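You operate a simulated robot arm through the tools that you are given. There is no shell and no other tool. Be economical: measure what you need, move in short steps, check, and stop when the job is done.

The job below is to be done with a simulated robot arm. You get a single attempt, and the scene is never put back.

## Task
Put the black beacon from the top of the workbench on the top of the low shelf under the workbench and the yellow beacon on the top of the grey shelf. Put the battery labelled "49" from the top of the workbench on the top of the front table and the battery that says "36" on the top of the low shelf under the workbench. Take the blue bowl and leave it on the gold plate. Any order will do.

It is judged by the outcome, as a careful person would: the job done as asked, and still so three seconds after it is handed in. It fails if anything else is knocked over, pushed out of place, dropped, spilled or broken.

## Robot
A 6-joint arm with a fingered hand on a trunk, on a base that drives. Base frame: it is fixed to the floor where the robot stands at the start and does not move with it; the origin is under the middle of the robot, x ahead of it, y to its left, z up; the surface under the hand at the start is at about z = 88. Readings come in cm, degrees, newtons and seconds.
With the tool pointing down near the work surface it reaches from about 34 to 80 cm from the robot's upright axis, wherever it stands. Its first joint turns from -115.0 to 115.0 degrees. Places, roughly: blue bowl [0, -125, 100]; gold plate (9x9x1 cm) [20, -90, 90]; top of the front table [-250, -10, 90]; top of the grey shelf [100, 60, 60]; top of the low shelf under the workbench [40, -40, 30]. Payload 4 kg.
The tool frame sits at the grasp point between the pads (the TCP): z along the fingers, y along the line on which they close. The tips reach 2.6 cm beyond it. The gripper opens to 16.4 cm. The gripper's body begins 7.3 cm behind the TCP. The gripper is a hand of 5 fingers: y runs from the thumb to the fingers, the wrist lies at [0, 0, -23.9] in the tool frame.
Orientation is that of the tool frame in the base frame, as a unit quaternion [w, x, y, z]. With the fingers straight down and closing along the base's y, the tool's x points along the base's -x, its y along +y and its z along -z.

## Interface
- The arm moves only by the tool nudge_tool. Its argument "moves" is a list of rows, each an object of numbers (a shift or turn left out is 0): "x", "y", "z": the shift along the tool's x, y, z in mm; "wx", "wy", "wz": the turn, a rotation vector about the tool's x, y, z in rad. In form: [{"x": .., "y": .., "z": .., "wx": .., "wy": .., "wz": ..}, ...]. A call has 1 to 12 rows; each row is the pose to reach, as a shift and turn from the pose commanded when the call began, along the tool's axes at that moment. Each row takes 0.2 s and may step no farther than 5 cm and 8.6 degrees from the row before; otherwise, the whole call is refused. Where a pose cannot be reached the arm comes as near as it can. A force on the tool above 40 N (or 10 N above the force at the start of the call, whichever is more), or a blocked arm, ends the call early, and 0.2 s more pass. In this call time passes only in rows, and 0.2 s behind the last. It gives the time, the measured TCP pose, the force on the tool (base axes), the opening and the grip force at its end, in the units of the frame above (readings bear some noise), with the torque about the TCP (base axes, N m) and any sound that the robot's microphone picked up.
- Cameras (640 x 400 px; columns grow to the right, rows downward): "scene" is now at [1.17, 16.17, 175.45]; the picture's right is [-0.52, -0.86, 0.00], its down [-0.74, 0.45, -0.50] and it looks along [0.43, -0.26, -0.87] (base axes); focal length 271 px, centre (320, 200). "wrist" rides on the gripper at [5, -7, -9.3] in the tool frame; the picture's right is [0.81, 0.59, 0.00], its down [-0.43, 0.60, -0.68] and it looks along [-0.40, 0.55, 0.74] (tool axes); focal length 270 px, centre (320, 200). There is no depth. A picture from a camera that has moved, and an enlarged one, comes with that camera's place and axes in the base frame and with its lens. The place of the scene camera against the robot may be out by one fixed shift of up to 2.5 cm in any direction.
- get_image(camera): a new picture of that camera. It takes no simulated time.
- lift_body(by): slides the trunk up (or, below 0, down) by that many cm; the arm and the scene camera ride with it, the base frame stays. It gives what a move gives, with no picture.
- drive_base(legs): drives the robot by 1 to 6 legs, each [ahead, left, turn to the left] in cm, cm and degrees, along the robot's own axes; the way and the turn of a leg run together, so that a leg with both is an arc; at most 150 cm and 180 degrees a leg. The arm and the cameras ride along, it lands a little off, and it stops where it bumps. It gives what a move gives.
- curl_fingers(finger1, finger2, finger3, finger4, thumb_bend): sets how far each is bent, from 0 (flat) to 1 (curled in); at 0.3 the hand is open as for a grip, at 0.7 the pads meet at the TCP. One left out holds its place. A second passes; each finger stops where it meets its share of the squeeze, and holds until it gets a number again. It is the only way to open and close the hand. It gives what a move gives, with no picture; readings hold the bend of each and the force on the fingers (four entries, about 0 where the hand has none), thumb and palm.
- turn_head(pan, tilt): turns the head with the scene camera to pan (to the left, within 155 degrees either way) and tilt (down, from -29 to 69), counted from straight ahead of the robot. It gives what a move gives.
- enlarge(camera, box): a new picture of the part [left, top, right, bottom] of that camera's present view, enlarged. It takes no simulated time.
- sign_off(): hands the job in; it is judged then, once.

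Go step by step. Nothing tells you exact positions but the pictures and the camera data: compare them with the known pose of the tool, close in by small moves and look again before you grip or let go. The budget is 165 turns and 120 pictures, counting those below and the enlarged ones. Unless the task says otherwise, let go and move clear before handing in.

The tools are called as name(argument=value, ...) on one line, values as JSON. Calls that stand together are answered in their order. nudge_tool: Moves the arm, as the interface text tells. Its arguments: {"type":"object","properties":{"moves":{"type":"array"}},"required":["moves"]} The other tools are called the same way: lift_body (by) slides the trunk up or down; curl_fingers (finger1, finger2, finger3, finger4, thumb_bend) moves the fingers one by one; drive_base (legs) drives the base; turn_head (pan, tilt) turns the head that bears the scene camera; get_image (camera) takes a picture; enlarge (camera, box) takes an enlarged picture of a part of a camera's view; sign_off () hands the job in.

At the start:

```text
time: 0.0
ee_pos: [36.23, -29.52, 114.8]
orientation: [0.0, 0.001, 1.0, 0.0]
wrist_force: [-0.4, 0.4, 0.5]
moment: [-0.02, 0.01, 0.0]
finger_gap: 16.37
gripper_force: 0.1
shape: jaw
bend: [0.3, 0.3, 0.3, 0.3, 0.3]
finger forces: [0.1, 0.1, 0.0, 0.1, 0.0, 0.1]
trunk travel left (down, up): [-82.5, 16.5]
robot x, y, heading: [-0.11, -0.27, -0.0]
head pan, tilt: [-31.0, 60.2]
```

scene: 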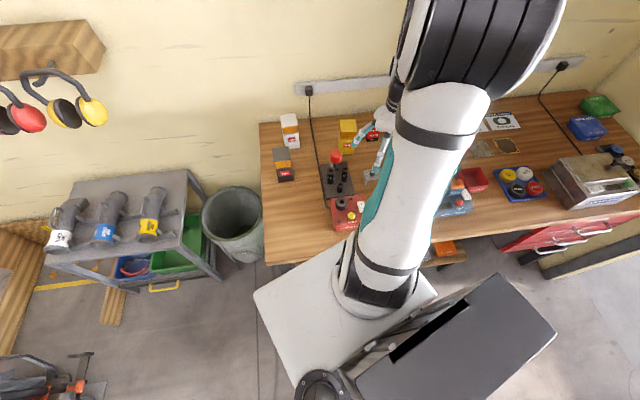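
wrist: 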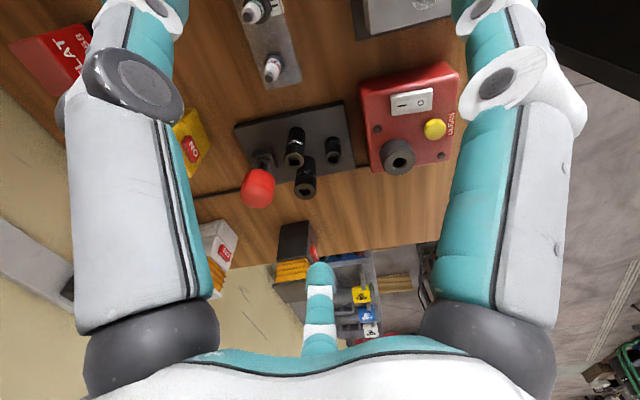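

I see the workbench ahead and right, with the grey shelf to the left; the arm hides much of the bench. I'll look around with the head first.

enlarge(camera="scene", box=[240, 80, 480, 230])

enlarge(camera="scene", box=[400, 80, 640, 230])

turn_head(pan=-75, tilt=45)

```text
2.67 times, centred on (360, 155) of scene
camera zoom: at [1.17, 16.17, 175.45], right [-0.52, -0.86, 0.0], down [-0.74, 0.45, -0.5], along [0.43, -0.26, -0.87], focal length 724 px, centre (213, 320)
```

zoom: 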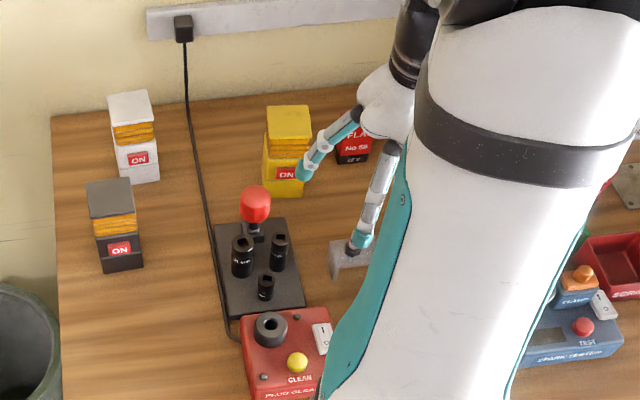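

```text
2.67 times, centred on (520, 155) of scene
camera zoom: at [1.17, 16.17, 175.45], right [-0.52, -0.86, 0.0], down [-0.74, 0.45, -0.5], along [0.43, -0.26, -0.87], focal length 724 px, centre (-213, 320)
```

zoom: 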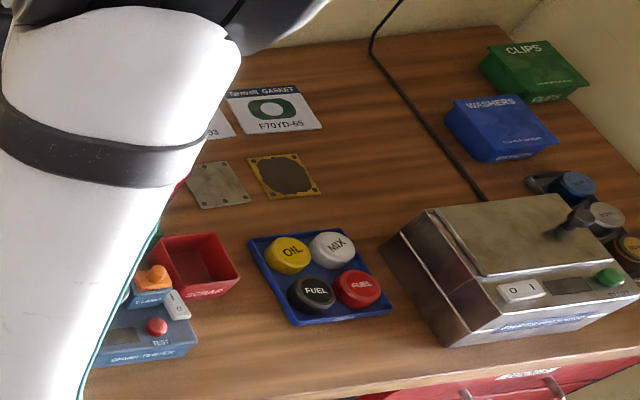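

```text
time: 1.1
ee_pos: [36.28, -29.45, 114.77]
orientation: [0.0, 0.0, 1.0, 0.0]
wrist_force: [0.1, 0.5, -0.7]
moment: [0.0, 0.0, 0.02]
finger_gap: 16.4
gripper_force: 0.0
shape: jaw
bend: [0.3, 0.3, 0.3, 0.3, 0.3]
finger forces: [0.1, 0.0, 0.0, 0.0, 0.1, 0.0]
trunk travel left (down, up): [-82.5, 16.5]
robot x, y, heading: [-0.17, 0.2, -0.2]
head pan, tilt: [-75.0, 45.0]
```

The "ON" boxes with orange bands look like the beacons (white, black, yellow). Next I look at the right part of the bench and the gold plate and bowl.

get_image(camera="scene")

enlarge(camera="scene", box=[0, 50, 320, 250])

enlarge(camera="wrist", box=[0, 0, 320, 200])

```text
115 pictures are left
camera scene: at [-2.41, 11.74, 177.42], right [-0.97, -0.26, 0.0], down [-0.18, 0.68, -0.71], along [0.18, -0.68, -0.71], focal length 271 px, centre (320, 200)
```

scene: 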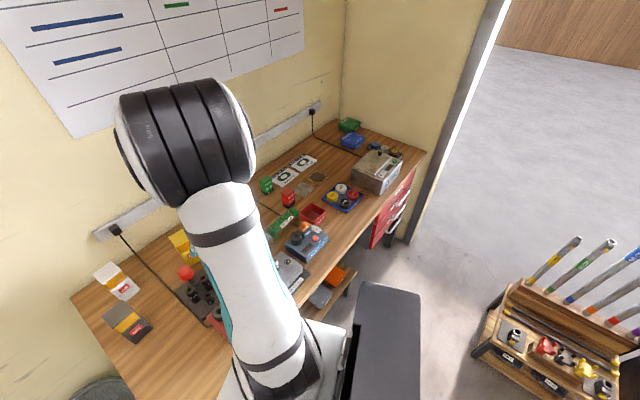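

```text
2.00 times, centred on (160, 150) of scene
camera zoom: at [-2.41, 11.74, 177.42], right [-0.97, -0.26, 0.0], down [-0.18, 0.68, -0.71], along [0.18, -0.68, -0.71], focal length 543 px, centre (640, 300)
```

zoom: 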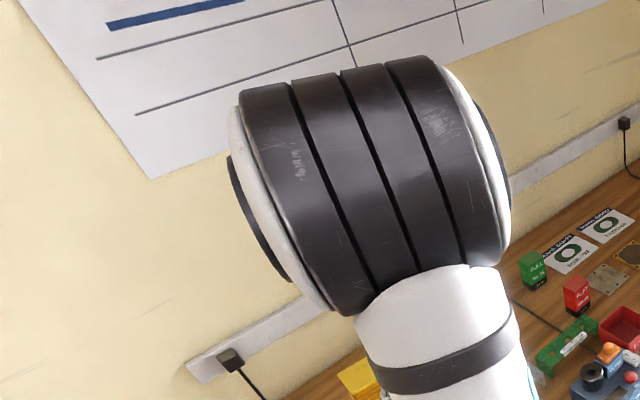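

```text
2.00 times, centred on (160, 100) of wrist
camera zoom: at [31.14, -36.42, 124.12], right [-0.81, 0.59, 0.0], down [0.43, 0.6, 0.68], along [0.4, 0.55, -0.74], focal length 541 px, centre (640, 400)
```

zoom: 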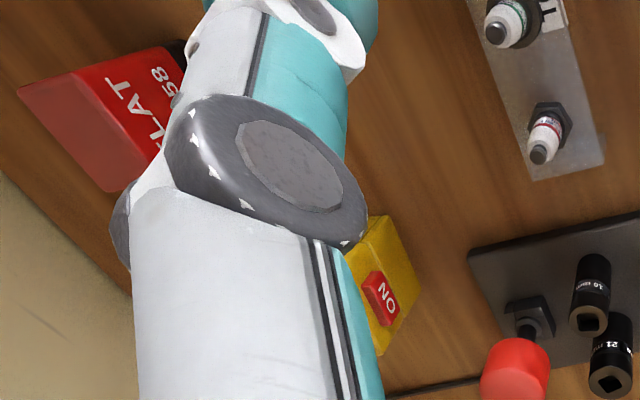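

The batteries seem to be small red/green boxes with numbers (e.g. "FLAT No 58"). I'll zoom in to read them.

enlarge(camera="scene", box=[240, 140, 360, 215])

enlarge(camera="scene", box=[270, 180, 430, 280])

enlarge(camera="scene", box=[310, 110, 430, 185])

```text
5.33 times, centred on (300, 178) of scene
camera zoom: at [-2.41, 11.74, 177.42], right [-0.97, -0.26, 0.0], down [-0.18, 0.68, -0.71], along [0.18, -0.68, -0.71], focal length 1448 px, centre (427, 320)
```

zoom: 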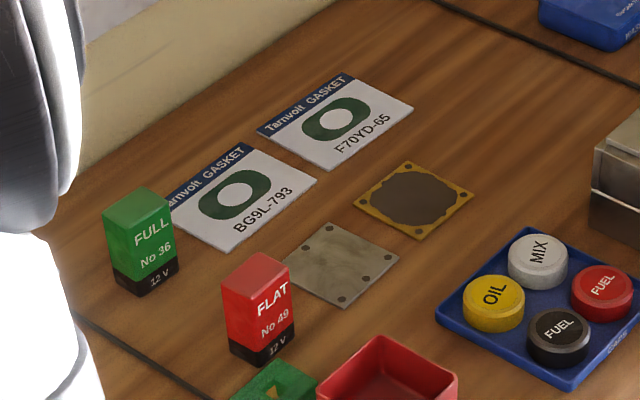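

```text
4.00 times, centred on (350, 230) of scene
camera zoom: at [-2.41, 11.74, 177.42], right [-0.97, -0.26, 0.0], down [-0.18, 0.68, -0.71], along [0.18, -0.68, -0.71], focal length 1086 px, centre (200, 80)
```

zoom: 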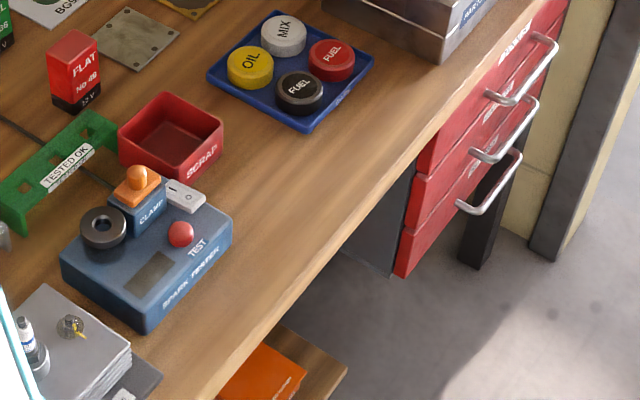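

```text
5.33 times, centred on (370, 148) of scene
camera zoom: at [-2.41, 11.74, 177.42], right [-0.97, -0.26, 0.0], down [-0.18, 0.68, -0.71], along [0.18, -0.68, -0.71], focal length 1448 px, centre (53, 480)
```

zoom: 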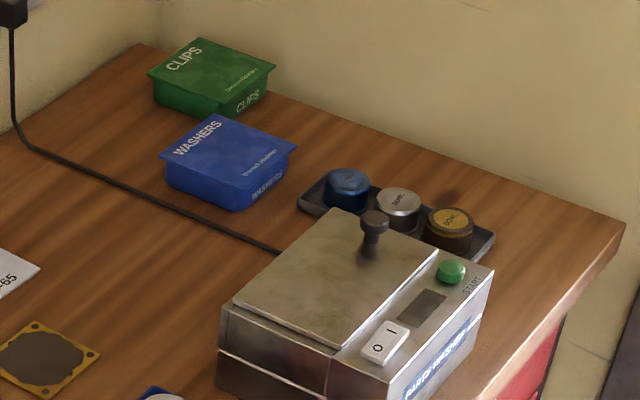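

Batteries: No 36 is green (FULL), No 49 is red (FLAT). Now I look at the grey shelf, and the front table behind.

turn_head(pan=28, tilt=48)

get_image(camera="scene")

turn_head(pan=155, tilt=25)

get_image(camera="scene")

```text
time: 2.9
ee_pos: [36.18, -29.58, 114.8]
orientation: [0.0, 0.0, 1.0, 0.0]
wrist_force: [-0.1, 0.3, 0.0]
moment: [0.04, 0.0, -0.01]
finger_gap: 16.39
gripper_force: 0.0
shape: jaw
bend: [0.3, 0.3, 0.3, 0.3, 0.3]
finger forces: [0.1, 0.0, 0.0, 0.0, 0.0, 0.0]
trunk travel left (down, up): [-82.5, 16.5]
robot x, y, heading: [-0.17, -0.18, 0.1]
head pan, tilt: [28.0, 48.0]
```

```text
109 pictures are left
camera scene: at [2.44, 23.29, 177.0], right [0.47, -0.88, 0.0], down [-0.66, -0.35, -0.67], along [0.59, 0.31, -0.74], focal length 271 px, centre (320, 200)
```

scene: 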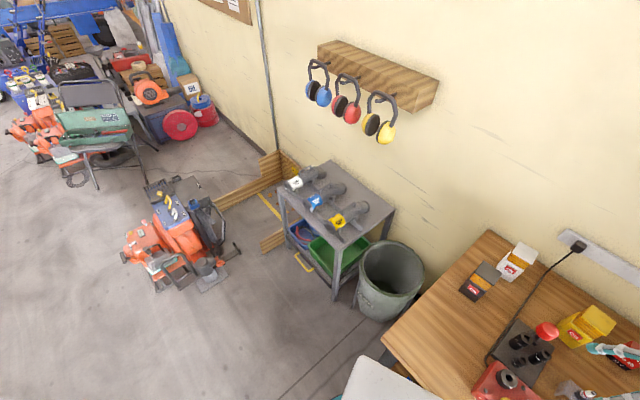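

```text
time: 5.0
ee_pos: [36.26, -29.42, 114.75]
orientation: [0.0, 0.0, 1.0, 0.0]
wrist_force: [-0.7, -0.9, -0.5]
moment: [0.04, -0.01, -0.01]
finger_gap: 16.38
gripper_force: 0.0
shape: jaw
bend: [0.3, 0.3, 0.3, 0.3, 0.3]
finger forces: [0.1, 0.1, 0.0, 0.0, 0.1, 0.1]
trunk travel left (down, up): [-82.5, 16.5]
robot x, y, heading: [-0.12, -0.15, -0.0]
head pan, tilt: [154.7, 25.0]
```

```text
108 pictures are left
camera scene: at [-12.85, 23.54, 180.48], right [0.43, 0.9, 0.0], down [0.38, -0.18, -0.91], along [-0.82, 0.39, -0.42], focal length 271 px, centre (320, 200)
```

scene: 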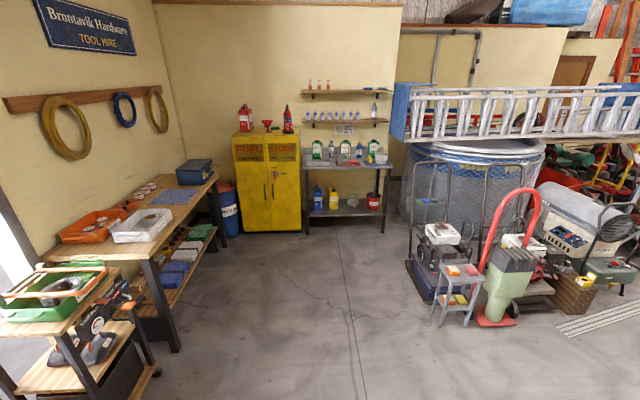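

The front table is the wooden one at left in this view. Zooming on it for free space, then back at the bench.

enlarge(camera="scene", box=[30, 150, 250, 290])

turn_head(pan=28, tilt=48)

enlarge(camera="scene", box=[240, 140, 440, 300])

enlarge(camera="scene", box=[440, 220, 640, 380])

```text
2.86 times, centred on (140, 220) of scene
camera zoom: at [-12.85, 23.54, 180.48], right [0.43, 0.9, 0.0], down [0.38, -0.18, -0.91], along [-0.82, 0.39, -0.42], focal length 776 px, centre (834, 143)
```

zoom: 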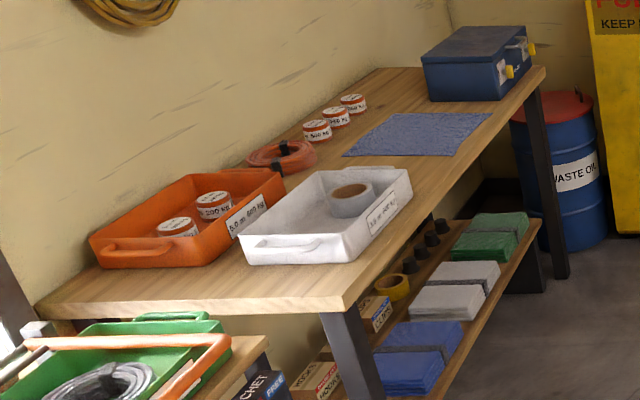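

```text
time: 7.0
ee_pos: [36.22, -29.4, 114.9]
orientation: [0.001, 0.0, 1.0, 0.0]
wrist_force: [0.2, 0.1, -0.3]
moment: [0.0, 0.0, -0.01]
finger_gap: 16.38
gripper_force: 0.1
shape: jaw
bend: [0.3, 0.3, 0.3, 0.3, 0.3]
finger forces: [0.1, 0.0, 0.0, 0.1, 0.0, 0.0]
trunk travel left (down, up): [-82.5, 16.5]
robot x, y, heading: [-0.25, 0.09, 0.0]
head pan, tilt: [28.0, 48.0]
```

```text
2.50 times, centred on (340, 220) of scene
camera zoom: at [2.43, 23.3, 177.0], right [0.47, -0.88, 0.0], down [-0.66, -0.35, -0.67], along [0.59, 0.31, -0.74], focal length 679 px, centre (270, 150)
```

zoom: 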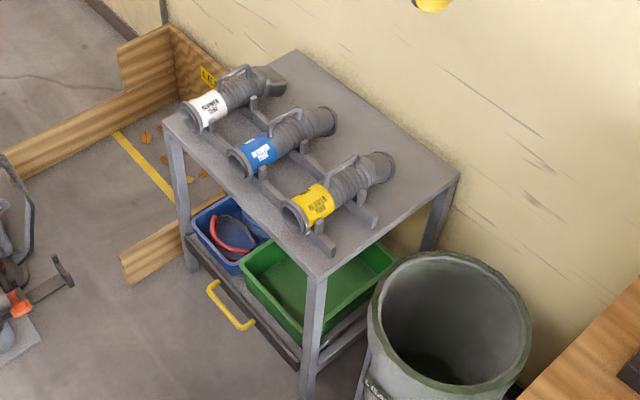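

```text
2.50 times, centred on (540, 300) of scene
camera zoom: at [2.43, 23.3, 177.0], right [0.47, -0.88, 0.0], down [-0.66, -0.35, -0.67], along [0.59, 0.31, -0.74], focal length 679 px, centre (-230, -50)
```

zoom: 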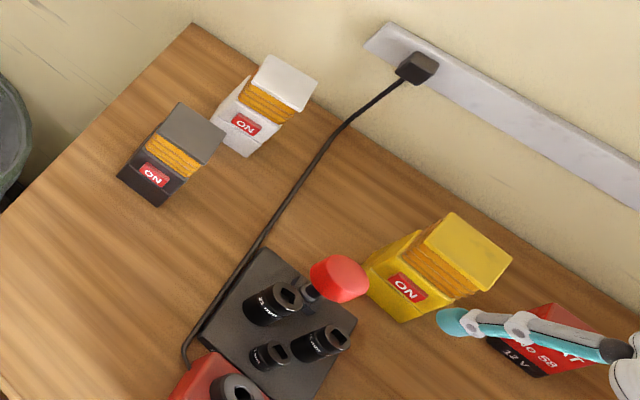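

Bench is turned about -22° against the robot; I raise the trunk and turn the base to face it squarely, so driving runs parallel to the bench.

lift_body(by=10)

drive_base(legs=[[-15, 0, 0], [0, 0, -22.5]])

turn_head(pan=0, tilt=55)

get_image(camera="scene")

get_image(camera="wrist")

```text
time: 8.4
ee_pos: [36.18, -29.53, 124.81]
orientation: [0.0, 0.0, 1.0, 0.001]
wrist_force: [-0.1, -0.3, 0.4]
moment: [0.0, 0.01, 0.0]
finger_gap: 16.38
gripper_force: 0.1
shape: jaw
bend: [0.3, 0.3, 0.3, 0.3, 0.3]
finger forces: [0.0, 0.0, 0.1, 0.0, 0.0, 0.0]
trunk travel left (down, up): [-92.5, 6.5]
robot x, y, heading: [-0.12, -0.09, -0.0]
head pan, tilt: [28.0, 48.0]
```

```text
time: 10.9
ee_pos: [7.41, -41.28, 124.81]
orientation: [0.0, 0.198, 0.98, 0.0]
wrist_force: [-0.6, -0.2, 0.4]
moment: [0.03, 0.0, 0.01]
finger_gap: 16.4
gripper_force: 0.1
shape: jaw
bend: [0.3, 0.3, 0.3, 0.3, 0.3]
finger forces: [0.0, 0.1, 0.1, 0.0, 0.0, 0.1]
trunk travel left (down, up): [-92.5, 6.5]
robot x, y, heading: [-14.44, 0.2, -22.8]
head pan, tilt: [28.0, 48.0]
```

```text
time: 11.9
ee_pos: [7.23, -41.14, 124.84]
orientation: [0.001, 0.198, 0.98, 0.0]
wrist_force: [0.6, 0.0, -0.2]
moment: [-0.02, -0.02, 0.0]
finger_gap: 16.36
gripper_force: 0.1
shape: jaw
bend: [0.3, 0.3, 0.3, 0.3, 0.3]
finger forces: [0.0, 0.0, 0.0, 0.0, 0.0, 0.0]
trunk travel left (down, up): [-92.5, 6.5]
robot x, y, heading: [-14.76, 0.12, -23.0]
head pan, tilt: [0.0, 55.0]
```

```text
104 pictures are left
camera scene: at [-4.92, 17.7, 186.08], right [-0.39, -0.92, 0.0], down [-0.76, 0.32, -0.57], along [0.53, -0.22, -0.82], focal length 271 px, centre (320, 200)
```

scene: 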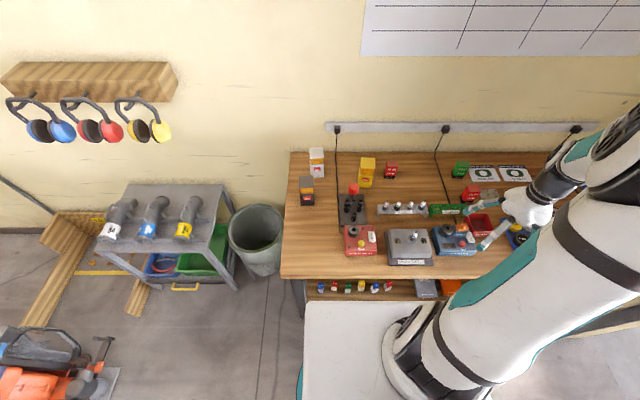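

```text
103 pictures are left
camera wrist: at [-0.08, -45.63, 134.12], right [-0.52, 0.85, 0.0], down [0.63, 0.38, 0.68], along [0.58, 0.35, -0.74], focal length 270 px, centre (320, 200)
```

wrist: 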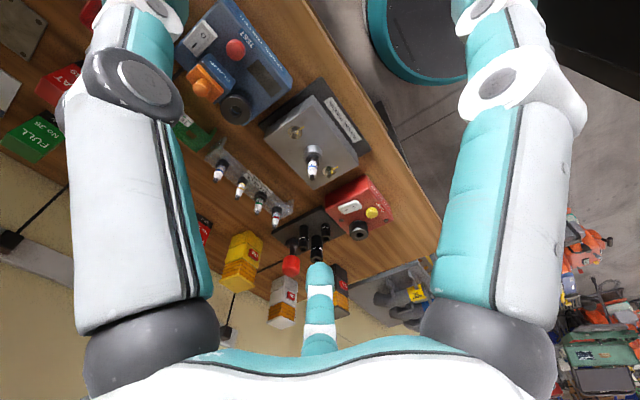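

Now aligned with the bench. I zoom in on the bench and the low shelf.

enlarge(camera="scene", box=[280, 130, 500, 310])

enlarge(camera="scene", box=[280, 260, 480, 310])

```text
2.22 times, centred on (390, 220) of scene
camera zoom: at [-4.92, 17.7, 186.08], right [-0.39, -0.92, 0.0], down [-0.76, 0.32, -0.57], along [0.53, -0.22, -0.82], focal length 603 px, centre (164, 156)
```

zoom: 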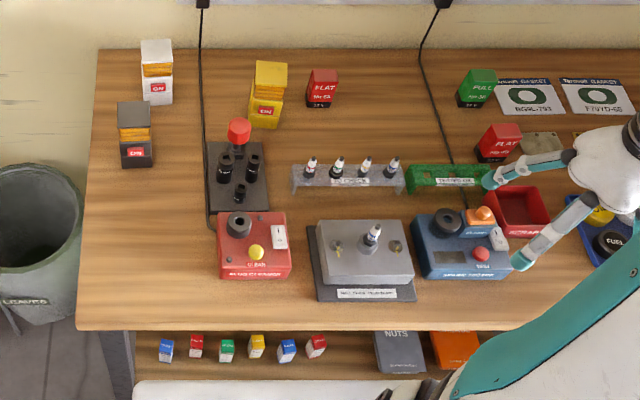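

```text
3.20 times, centred on (380, 285) of scene
camera zoom: at [-4.92, 17.7, 186.08], right [-0.39, -0.92, 0.0], down [-0.76, 0.32, -0.57], along [0.53, -0.22, -0.82], focal length 869 px, centre (128, -72)
```

zoom: 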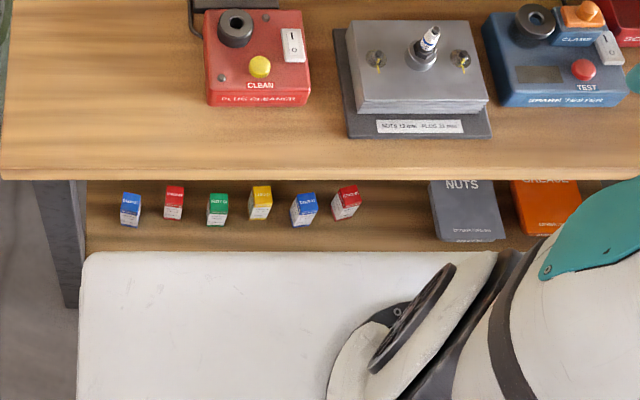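

I need to understand the hand's shape; zooming on it.

enlarge(camera="scene", box=[430, 130, 580, 270])

```text
2.86 times, centred on (505, 200) of scene
camera zoom: at [-4.92, 17.7, 186.08], right [-0.39, -0.92, 0.0], down [-0.76, 0.32, -0.57], along [0.53, -0.22, -0.82], focal length 776 px, centre (-209, 200)
```

zoom: 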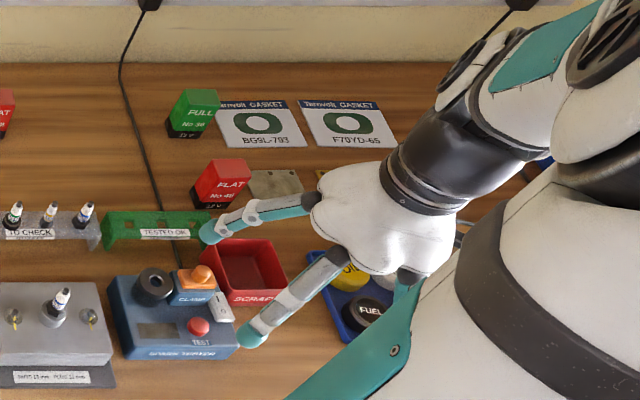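

The hand has a thumb on -y and two splayed fingers on +y. I curl to 0.5 to see how the opening and the spread shrink.

curl_fingers(finger1=0.5, finger2=0.5, finger3=0.5, finger4=0.5, thumb_bend=0.5)

get_image(camera="wrist")

enlarge(camera="scene", box=[430, 130, 580, 270])

```text
time: 12.9
ee_pos: [7.31, -41.18, 124.83]
orientation: [0.0, 0.198, 0.98, -0.001]
wrist_force: [0.0, 1.1, 0.9]
moment: [-0.03, -0.01, -0.01]
finger_gap: 4.28
gripper_force: 0.0
shape: fingers
bend: [0.5, 0.5, 0.5, 0.5, 0.5]
finger forces: [0.1, 0.0, 0.0, 0.0, 0.0, 0.1]
trunk travel left (down, up): [-92.5, 6.5]
robot x, y, heading: [-14.58, -0.15, -22.8]
head pan, tilt: [0.0, 55.0]
```

```text
99 pictures are left
camera wrist: at [-0.09, -45.63, 134.12], right [-0.52, 0.85, 0.0], down [0.63, 0.38, 0.68], along [0.58, 0.35, -0.74], focal length 270 px, centre (320, 200)
```

wrist: 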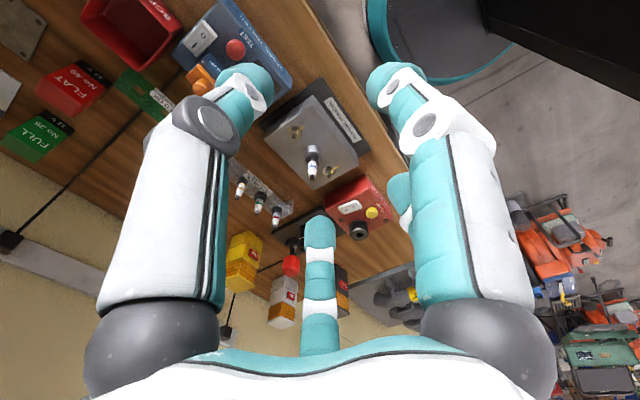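

```text
2.86 times, centred on (505, 200) of scene
camera zoom: at [-4.93, 17.7, 186.08], right [-0.39, -0.92, 0.0], down [-0.76, 0.32, -0.57], along [0.53, -0.22, -0.82], focal length 776 px, centre (-209, 200)
```

zoom: 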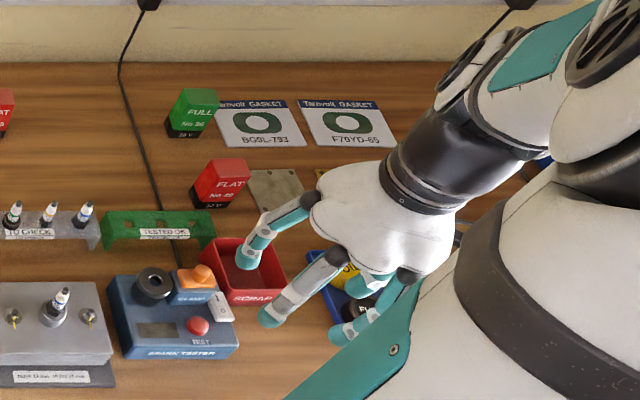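

The hand is a ring of five digits. The yellow beacon lies straight ahead of the arm axis; I open the hand to 0.4, drive closer and bring the tool above it.

curl_fingers(finger1=0.35, finger2=0.35, finger3=0.35, finger4=0.35, thumb_bend=0.35)

drive_base(legs=[[12, 0, 0]])

nudge_tool(moves=[{"x": -30, "y": 30}, {"x": -60, "y": 60}, {"x": -90, "y": 90}, {"x": -120, "y": 120}, {"x": -150, "y": 150}, {"x": -180, "y": 180}, {"x": -210, "y": 210}, {"x": -240, "y": 240}, {"x": -260, "y": 270}, {"x": -260, "y": 290}])

get_image(camera="wrist")

get_image(camera="scene")

```text
time: 13.9
ee_pos: [7.35, -41.15, 124.75]
orientation: [0.0, 0.198, 0.98, 0.0]
wrist_force: [0.0, 0.2, 0.5]
moment: [-0.02, 0.01, -0.02]
finger_gap: 7.88
gripper_force: 0.2
shape: fingers
bend: [0.35, 0.35, 0.35, 0.35, 0.35]
finger forces: [0.0, 0.0, 0.1, 0.0, 0.0, 0.0]
trunk travel left (down, up): [-92.5, 6.5]
robot x, y, heading: [-14.49, -0.01, -22.8]
head pan, tilt: [0.0, 55.0]
```

```text
time: 15.1
ee_pos: [18.4, -45.86, 124.78]
orientation: [-0.001, 0.198, 0.98, 0.0]
wrist_force: [1.1, 0.3, -0.4]
moment: [-0.01, 0.04, -0.01]
finger_gap: 7.88
gripper_force: 0.1
shape: fingers
bend: [0.35, 0.35, 0.35, 0.35, 0.35]
finger forces: [0.0, 0.1, 0.0, 0.0, 0.0, 0.0]
trunk travel left (down, up): [-92.5, 6.5]
robot x, y, heading: [-3.57, -4.55, -23.0]
head pan, tilt: [0.0, 55.0]
```

```text
time: 17.3
ee_pos: [53.42, -29.18, 124.98]
orientation: [0.0, 0.198, 0.98, 0.0]
wrist_force: [0.1, -0.3, 0.6]
moment: [-0.01, -0.01, 0.0]
finger_gap: 7.9
gripper_force: 0.1
shape: fingers
bend: [0.35, 0.35, 0.35, 0.35, 0.35]
finger forces: [0.1, 0.0, 0.0, 0.0, 0.0, 0.0]
trunk travel left (down, up): [-92.5, 6.5]
robot x, y, heading: [-3.27, -4.01, -22.9]
head pan, tilt: [0.0, 55.0]
```

```text
97 pictures are left
camera wrist: at [46.05, -33.55, 134.25], right [-0.52, 0.86, 0.0], down [0.63, 0.38, 0.68], along [0.58, 0.35, -0.74], focal length 270 px, centre (320, 200)
```

wrist: 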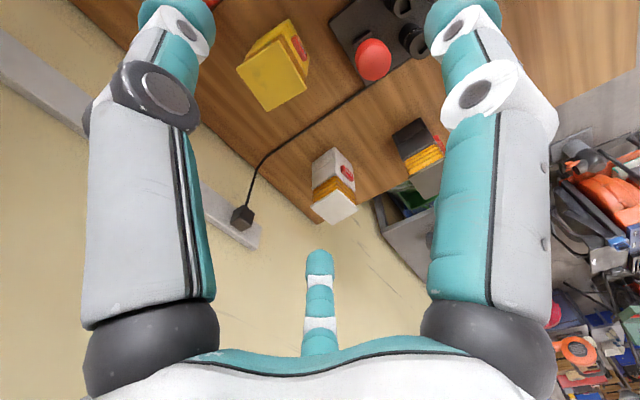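

```text
96 pictures are left
camera scene: at [6.17, 13.1, 186.07], right [-0.39, -0.92, 0.0], down [-0.75, 0.32, -0.57], along [0.53, -0.22, -0.82], focal length 271 px, centre (320, 200)
```

scene: 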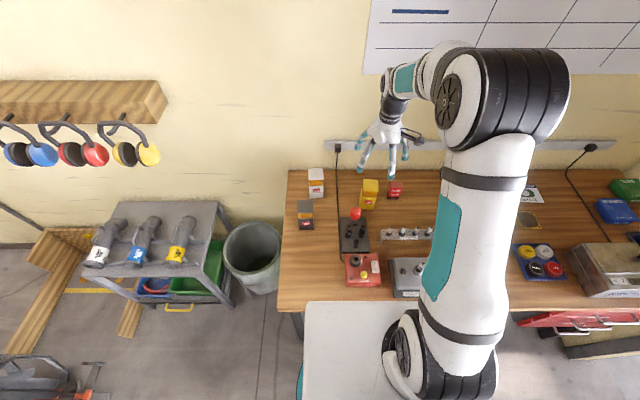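

Zoom the wrist view on the yellow beacon for precise position.

enlarge(camera="wrist", box=[200, 0, 360, 120])

enlarge(camera="scene", box=[280, 110, 440, 230])

```text
3.33 times, centred on (280, 60) of wrist
camera zoom: at [46.05, -33.55, 134.25], right [-0.52, 0.86, 0.0], down [0.63, 0.38, 0.68], along [0.58, 0.35, -0.74], focal length 901 px, centre (453, 667)
```

zoom: 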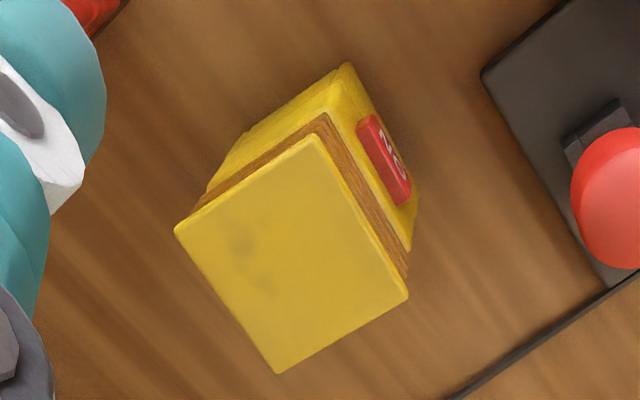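

```text
3.33 times, centred on (360, 170) of scene
camera zoom: at [6.17, 13.1, 186.07], right [-0.39, -0.92, 0.0], down [-0.75, 0.32, -0.57], along [0.53, -0.22, -0.82], focal length 905 px, centre (187, 300)
```

zoom: 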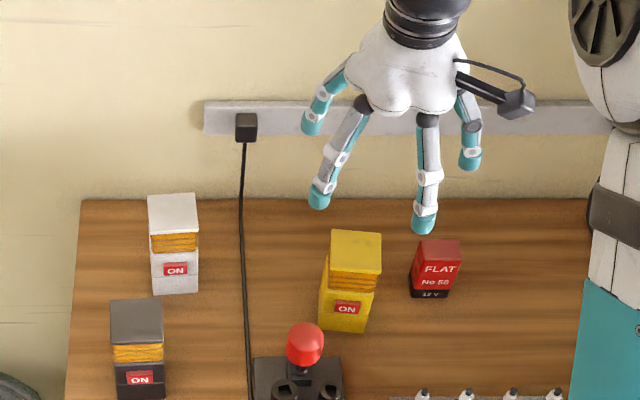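

The yellow beacon is 5.9 cm square, 12.5 tall, centre about (58.6, -32.6), turned ~6.5° from the tool. I align above it and look again.

nudge_tool(moves=[{"x": -35, "y": -6, "wz": 0.06}, {"x": -61, "y": -11, "wz": 0.113}, {"x": -61, "y": -11, "z": 50, "wz": 0.113}, {"x": -61, "y": -11, "z": 100, "wz": 0.113}])

get_image(camera="wrist")

enlarge(camera="scene", box=[280, 110, 440, 230])

```text
time: 18.3
ee_pos: [58.64, -32.67, 114.8]
orientation: [-0.001, 0.254, 0.967, 0.001]
wrist_force: [-0.2, -0.5, -0.6]
moment: [0.03, -0.01, -0.02]
finger_gap: 7.9
gripper_force: 0.0
shape: fingers
bend: [0.35, 0.35, 0.35, 0.35, 0.35]
finger forces: [0.0, 0.0, 0.0, 0.1, 0.1, 0.0]
trunk travel left (down, up): [-92.5, 6.5]
robot x, y, heading: [-3.57, -4.59, -23.0]
head pan, tilt: [0.0, 55.0]
```

```text
93 pictures are left
camera wrist: at [50.85, -36.25, 124.09], right [-0.42, 0.91, 0.0], down [0.67, 0.31, 0.68], along [0.61, 0.28, -0.74], focal length 270 px, centre (320, 200)
```

wrist: 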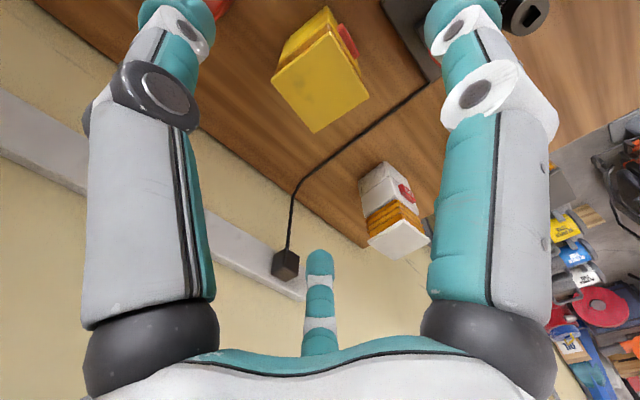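

```text
3.33 times, centred on (360, 170) of scene
camera zoom: at [6.31, 12.97, 186.09], right [-0.39, -0.92, 0.0], down [-0.76, 0.32, -0.57], along [0.53, -0.22, -0.82], focal length 905 px, centre (187, 300)
```

zoom: 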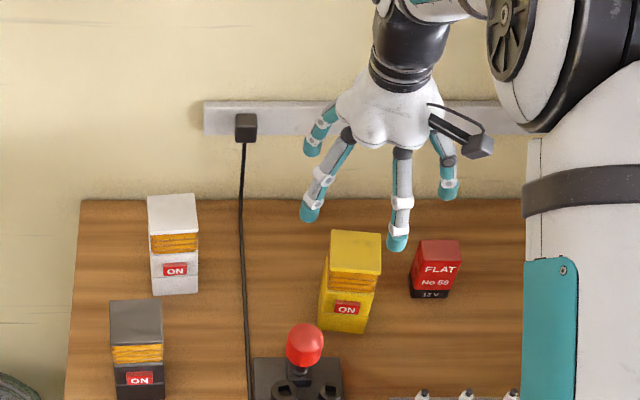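

Centred within 2 mm. Open slightly more and descend so the pads sit at z≈96.

curl_fingers(finger1=0.32, finger2=0.32, finger3=0.32, finger4=0.32, thumb_bend=0.32)

nudge_tool(moves=[{"z": 40}, {"z": 80}, {"z": 110}, {"z": 130}, {"z": 150}, {"z": 165}, {"z": 178}, {"z": 188}])

get_image(camera="wrist")

enlarge(camera="scene", box=[280, 110, 440, 230])

```text
time: 19.3
ee_pos: [58.66, -32.51, 114.89]
orientation: [0.001, 0.254, 0.967, 0.001]
wrist_force: [0.0, 0.2, 0.1]
moment: [-0.01, -0.01, -0.01]
finger_gap: 8.58
gripper_force: 0.1
shape: fingers
bend: [0.32, 0.32, 0.32, 0.32, 0.32]
finger forces: [0.0, 0.1, 0.1, 0.1, 0.0, 0.1]
trunk travel left (down, up): [-92.5, 6.5]
robot x, y, heading: [-3.44, -4.91, -23.1]
head pan, tilt: [0.0, 55.0]
```

```text
time: 21.1
ee_pos: [58.73, -32.71, 95.87]
orientation: [0.0, 0.252, 0.968, 0.0]
wrist_force: [-0.2, 0.2, 0.0]
moment: [0.01, 0.0, -0.01]
finger_gap: 8.61
gripper_force: 0.1
shape: fingers
bend: [0.32, 0.32, 0.32, 0.32, 0.32]
finger forces: [0.0, 0.0, 0.0, 0.0, 0.0, 0.0]
trunk travel left (down, up): [-92.5, 6.5]
robot x, y, heading: [-3.52, -4.92, -22.9]
head pan, tilt: [0.0, 55.0]
```

```text
91 pictures are left
camera wrist: at [50.86, -36.23, 105.18], right [-0.42, 0.91, 0.0], down [0.67, 0.31, 0.68], along [0.61, 0.28, -0.74], focal length 270 px, centre (320, 200)
```

wrist: 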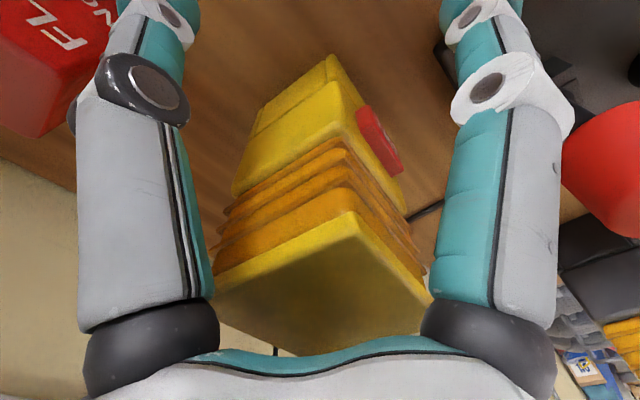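

```text
3.33 times, centred on (360, 170) of scene
camera zoom: at [6.22, 13.01, 186.08], right [-0.39, -0.92, 0.0], down [-0.75, 0.32, -0.57], along [0.53, -0.22, -0.82], focal length 905 px, centre (187, 300)
```

zoom: 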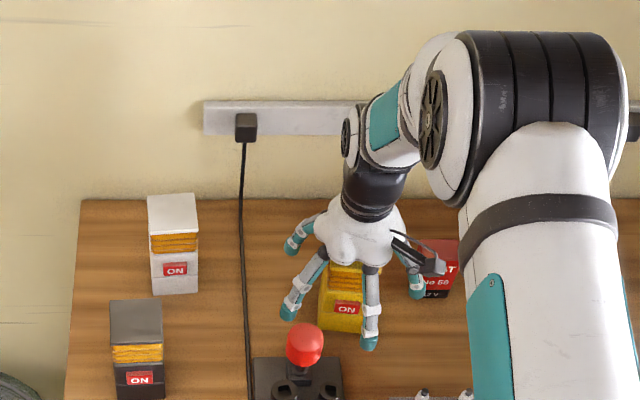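

Fingers straddle the beacon without contact. Slightly lower, so the pads meet the solid base, then close.

nudge_tool(moves=[{"z": 8}, {"z": 16}])

curl_fingers(finger1=0.7, finger2=0.7, finger3=0.7, finger4=0.7, thumb_bend=0.7)

get_image(camera="wrist")

```text
time: 21.7
ee_pos: [58.71, -32.59, 94.38]
orientation: [0.001, 0.252, 0.968, 0.0]
wrist_force: [-1.4, 0.0, -0.8]
moment: [-0.03, -0.03, -0.02]
finger_gap: 8.61
gripper_force: 0.1
shape: fingers
bend: [0.32, 0.32, 0.32, 0.32, 0.32]
finger forces: [0.0, 0.0, 0.0, 0.0, 0.1, 0.1]
trunk travel left (down, up): [-92.5, 6.5]
robot x, y, heading: [-3.73, -4.43, -22.8]
head pan, tilt: [0.0, 55.0]
```

```text
time: 22.7
ee_pos: [58.7, -32.69, 94.36]
orientation: [0.0, 0.253, 0.968, 0.0]
wrist_force: [-1.4, -2.3, 0.2]
moment: [-0.34, 0.12, 0.01]
finger_gap: 2.96
gripper_force: 26.0
shape: fingers
bend: [0.56, 0.54, 0.54, 0.57, 0.59]
finger forces: [6.8, 9.9, 8.7, 6.8, 19.3, 0.0]
trunk travel left (down, up): [-92.5, 6.5]
robot x, y, heading: [-3.43, -4.44, -22.9]
head pan, tilt: [0.0, 55.0]
heard: click
```

```text
89 pictures are left
camera wrist: at [50.86, -36.23, 103.63], right [-0.42, 0.91, 0.0], down [0.67, 0.31, 0.68], along [0.62, 0.28, -0.74], focal length 270 px, centre (320, 200)
```

wrist: 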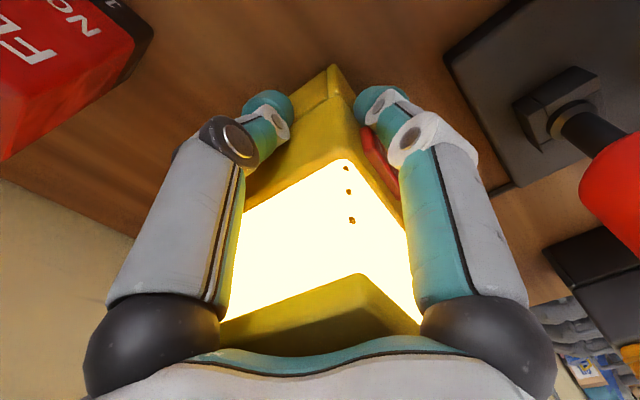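

Gripping pressed the beacon's switch and lit it. I'll open and re-close once, to see whether a second press switches it back off.

curl_fingers(finger1=0.42, finger2=0.42, finger3=0.42, finger4=0.42, thumb_bend=0.42)

curl_fingers(finger1=0.7, finger2=0.7, finger3=0.7, finger4=0.7, thumb_bend=0.7)

get_image(camera="wrist")

```text
time: 23.7
ee_pos: [58.65, -32.61, 94.37]
orientation: [0.0, 0.253, 0.967, -0.001]
wrist_force: [0.0, 1.8, 0.1]
moment: [-0.05, 0.06, 0.03]
finger_gap: 6.21
gripper_force: 0.6
shape: fingers
bend: [0.42, 0.42, 0.42, 0.42, 0.42]
finger forces: [0.0, 0.8, 0.4, 0.0, 0.0, 0.0]
trunk travel left (down, up): [-92.5, 6.5]
robot x, y, heading: [-3.77, -4.38, -22.9]
head pan, tilt: [0.0, 55.0]
```

```text
time: 24.7
ee_pos: [58.75, -32.59, 94.28]
orientation: [0.0, 0.253, 0.968, 0.001]
wrist_force: [-0.8, -1.6, 0.9]
moment: [-0.31, 0.13, -0.01]
finger_gap: 2.95
gripper_force: 25.5
shape: fingers
bend: [0.56, 0.54, 0.54, 0.57, 0.59]
finger forces: [6.9, 9.8, 8.6, 6.7, 19.4, 0.1]
trunk travel left (down, up): [-92.5, 6.5]
robot x, y, heading: [-3.85, -4.51, -22.9]
head pan, tilt: [0.0, 55.0]
heard: click
```

```text
88 pictures are left
camera wrist: at [50.85, -36.21, 103.64], right [-0.42, 0.91, 0.0], down [0.67, 0.31, 0.68], along [0.62, 0.28, -0.74], focal length 270 px, centre (320, 200)
```

wrist: 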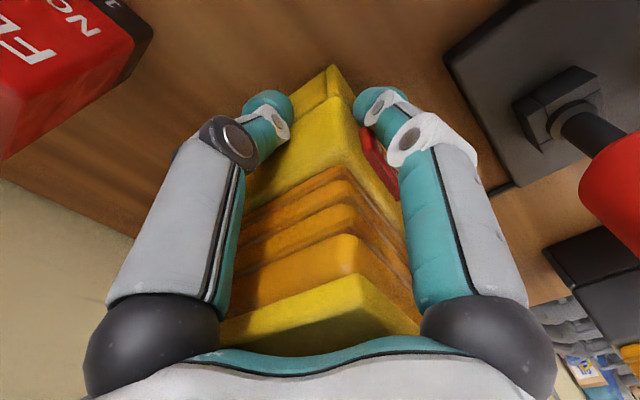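

The beacon is off again and firmly held. I lift it and zoom on the grey shelf and ear muffs to plan the placing.

nudge_tool(moves=[{"z": -30}, {"z": -70}, {"z": -120}, {"z": -160}, {"z": -190}])

lift_body(by=6)

get_image(camera="wrist")

enlarge(camera="scene", box=[0, 60, 300, 300])

```text
time: 25.9
ee_pos: [58.72, -32.49, 113.49]
orientation: [-0.001, 0.253, 0.967, 0.0]
wrist_force: [-0.6, 0.3, -6.0]
moment: [-0.01, -0.03, -0.01]
finger_gap: 2.92
gripper_force: 24.9
shape: fingers
bend: [0.56, 0.54, 0.54, 0.57, 0.59]
finger forces: [6.9, 9.6, 8.9, 6.5, 18.0, 0.0]
trunk travel left (down, up): [-92.5, 6.5]
robot x, y, heading: [-3.64, -5.04, -22.9]
head pan, tilt: [0.0, 55.0]
```

```text
time: 26.9
ee_pos: [58.74, -32.56, 119.49]
orientation: [-0.001, 0.253, 0.968, 0.001]
wrist_force: [0.7, -0.3, -5.5]
moment: [0.0, 0.03, -0.02]
finger_gap: 2.89
gripper_force: 25.4
shape: fingers
bend: [0.56, 0.54, 0.54, 0.57, 0.59]
finger forces: [6.9, 9.5, 8.9, 6.6, 18.0, 0.0]
trunk travel left (down, up): [-98.5, 0.5]
robot x, y, heading: [-3.86, -4.72, -23.0]
head pan, tilt: [0.0, 55.0]
```

```text
87 pictures are left
camera wrist: at [50.91, -36.09, 128.73], right [-0.42, 0.91, 0.0], down [0.67, 0.31, 0.68], along [0.61, 0.28, -0.74], focal length 270 px, centre (320, 200)
```

wrist: 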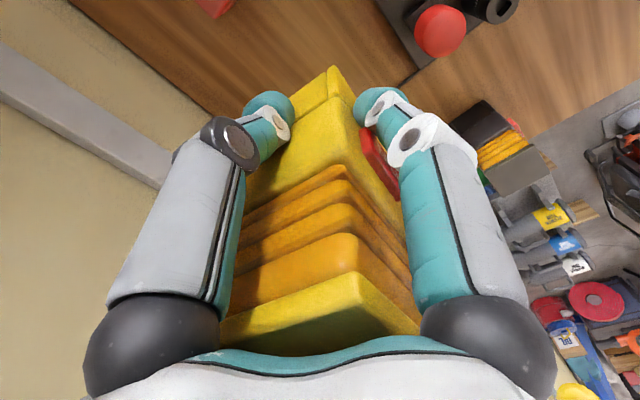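

```text
1.67 times, centred on (150, 180) of scene
camera zoom: at [6.29, 12.99, 192.07], right [-0.39, -0.92, 0.0], down [-0.76, 0.32, -0.57], along [0.53, -0.22, -0.82], focal length 452 px, centre (603, 233)
```

zoom: 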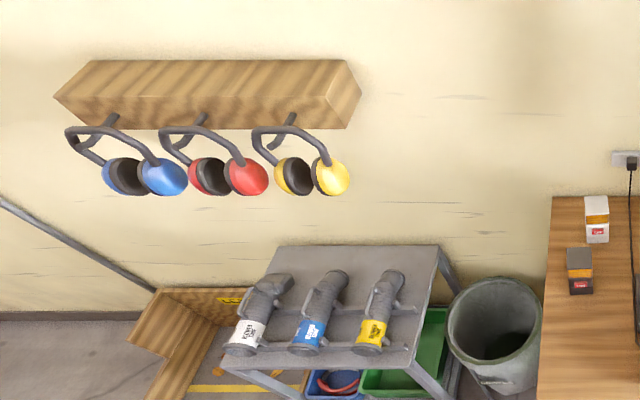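

Beacon hangs free with the lamp off. I drive left along the bench to the grey shelf, at height, then look again.

drive_base(legs=[[0, 82, 0]])

get_image(camera="scene")

get_image(camera="wrist")

```text
time: 30.9
ee_pos: [88.51, 38.3, 119.36]
orientation: [-0.001, 0.26, 0.966, -0.002]
wrist_force: [-6.6, -8.8, -2.9]
moment: [0.93, -0.67, 0.04]
finger_gap: 2.93
gripper_force: 30.4
shape: fingers
bend: [0.56, 0.54, 0.54, 0.57, 0.59]
finger forces: [6.9, 9.2, 8.9, 6.6, 17.8, 11.8]
trunk travel left (down, up): [-98.5, 0.5]
robot x, y, heading: [26.85, 67.6, -23.6]
head pan, tilt: [0.0, 55.0]
stopped in leg 1: the force on the tool passed its limit at 47 N (the readings are from after the stop); the commanded pose is now the measured one
```

```text
85 pictures are left
camera scene: at [36.78, 84.91, 192.1], right [-0.4, -0.92, 0.0], down [-0.75, 0.33, -0.57], along [0.53, -0.23, -0.82], focal length 271 px, centre (320, 200)
```

scene: 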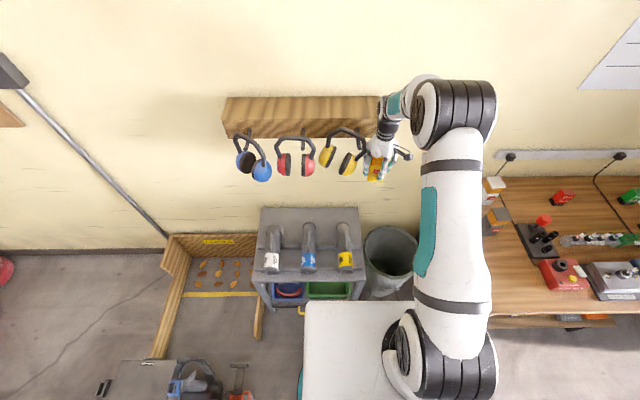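

```text
84 pictures are left
camera wrist: at [80.6, 34.78, 128.72], right [-0.4, 0.92, 0.0], down [0.68, 0.3, 0.67], along [0.62, 0.27, -0.74], focal length 270 px, centre (320, 200)
```

wrist: 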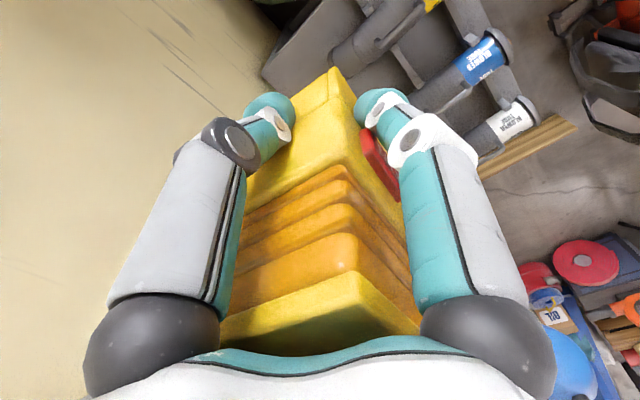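

The hand bumped the ear muff rail area; the muffs stick out further than I reckoned. I back off to the right and check nothing has fallen.

enlarge(camera="scene", box=[215, 80, 435, 210])

drive_base(legs=[[0, -10, 0]])

enlarge(camera="scene", box=[180, 80, 440, 310])

```text
2.91 times, centred on (325, 145) of scene
camera zoom: at [36.78, 84.91, 192.1], right [-0.4, -0.92, 0.0], down [-0.75, 0.33, -0.57], along [0.53, -0.23, -0.82], focal length 790 px, centre (306, 360)
```

zoom: 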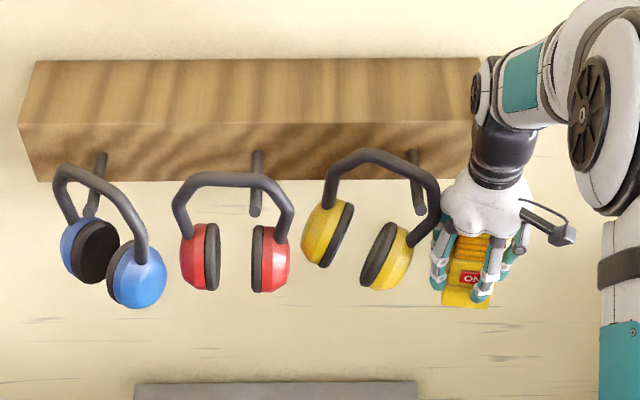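

```text
time: 32.0
ee_pos: [84.68, 29.48, 119.23]
orientation: [-0.002, 0.26, 0.966, -0.003]
wrist_force: [-0.6, -1.2, -4.9]
moment: [0.04, -0.03, 0.02]
finger_gap: 2.9
gripper_force: 24.5
shape: fingers
bend: [0.56, 0.54, 0.54, 0.57, 0.59]
finger forces: [6.9, 9.2, 8.7, 6.7, 18.0, 0.0]
trunk travel left (down, up): [-98.5, 0.5]
robot x, y, heading: [23.12, 58.45, -23.4]
head pan, tilt: [0.0, 55.0]
```

```text
1.74 times, centred on (310, 195) of scene
camera zoom: at [32.95, 75.91, 192.09], right [-0.39, -0.92, 0.0], down [-0.75, 0.32, -0.57], along [0.53, -0.23, -0.82], focal length 472 px, centre (337, 209)
```

zoom: 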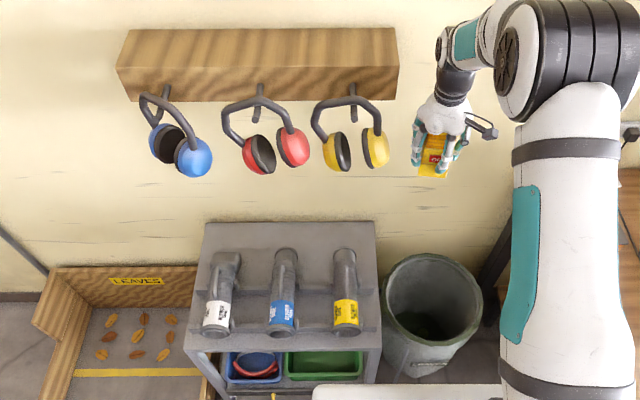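

The muff swung back and still hangs on its peg. By parallax the muffs hang at z≥112, about 69 cm ahead, so I'll go lower than that before moving left: forward beside the muffs, lower the trunk, look.

drive_base(legs=[[0, -4, 0.5], [9, 0, 0]])

lift_body(by=-42)

get_image(camera="scene")

get_image(camera="wrist")

```text
time: 33.6
ee_pos: [91.9, 22.92, 119.24]
orientation: [-0.002, 0.255, 0.967, -0.002]
wrist_force: [-0.2, -0.7, -3.9]
moment: [-0.01, 0.04, -0.01]
finger_gap: 2.92
gripper_force: 24.5
shape: fingers
bend: [0.56, 0.54, 0.54, 0.57, 0.59]
finger forces: [6.9, 9.2, 8.8, 6.5, 17.8, 0.0]
trunk travel left (down, up): [-98.5, 0.5]
robot x, y, heading: [29.73, 51.44, -22.5]
head pan, tilt: [0.0, 55.0]
```

```text
refused: -42 is not a number from -40 to 40
```

```text
81 pictures are left
camera scene: at [39.66, 68.93, 192.08], right [-0.39, -0.92, 0.0], down [-0.76, 0.32, -0.57], along [0.53, -0.22, -0.82], focal length 271 px, centre (320, 200)
```

scene: 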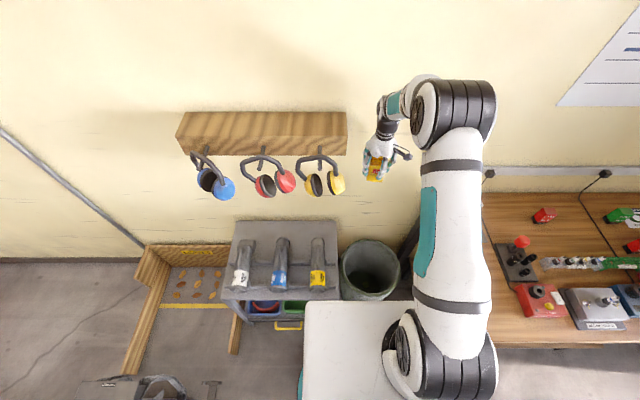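

```text
80 pictures are left
camera wrist: at [84.04, 19.43, 128.67], right [-0.41, 0.91, 0.0], down [0.67, 0.31, 0.67], along [0.61, 0.28, -0.74], focal length 270 px, centre (320, 200)
```

wrist: 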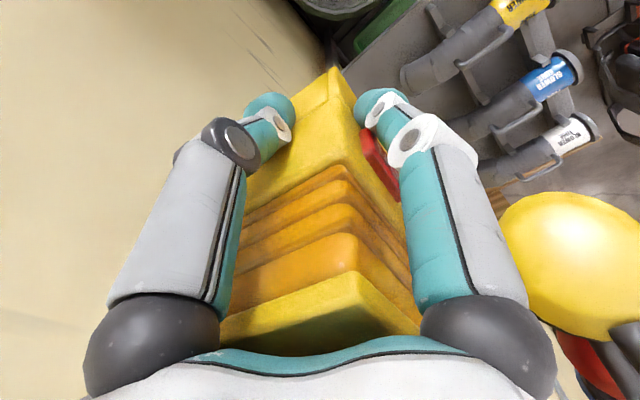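

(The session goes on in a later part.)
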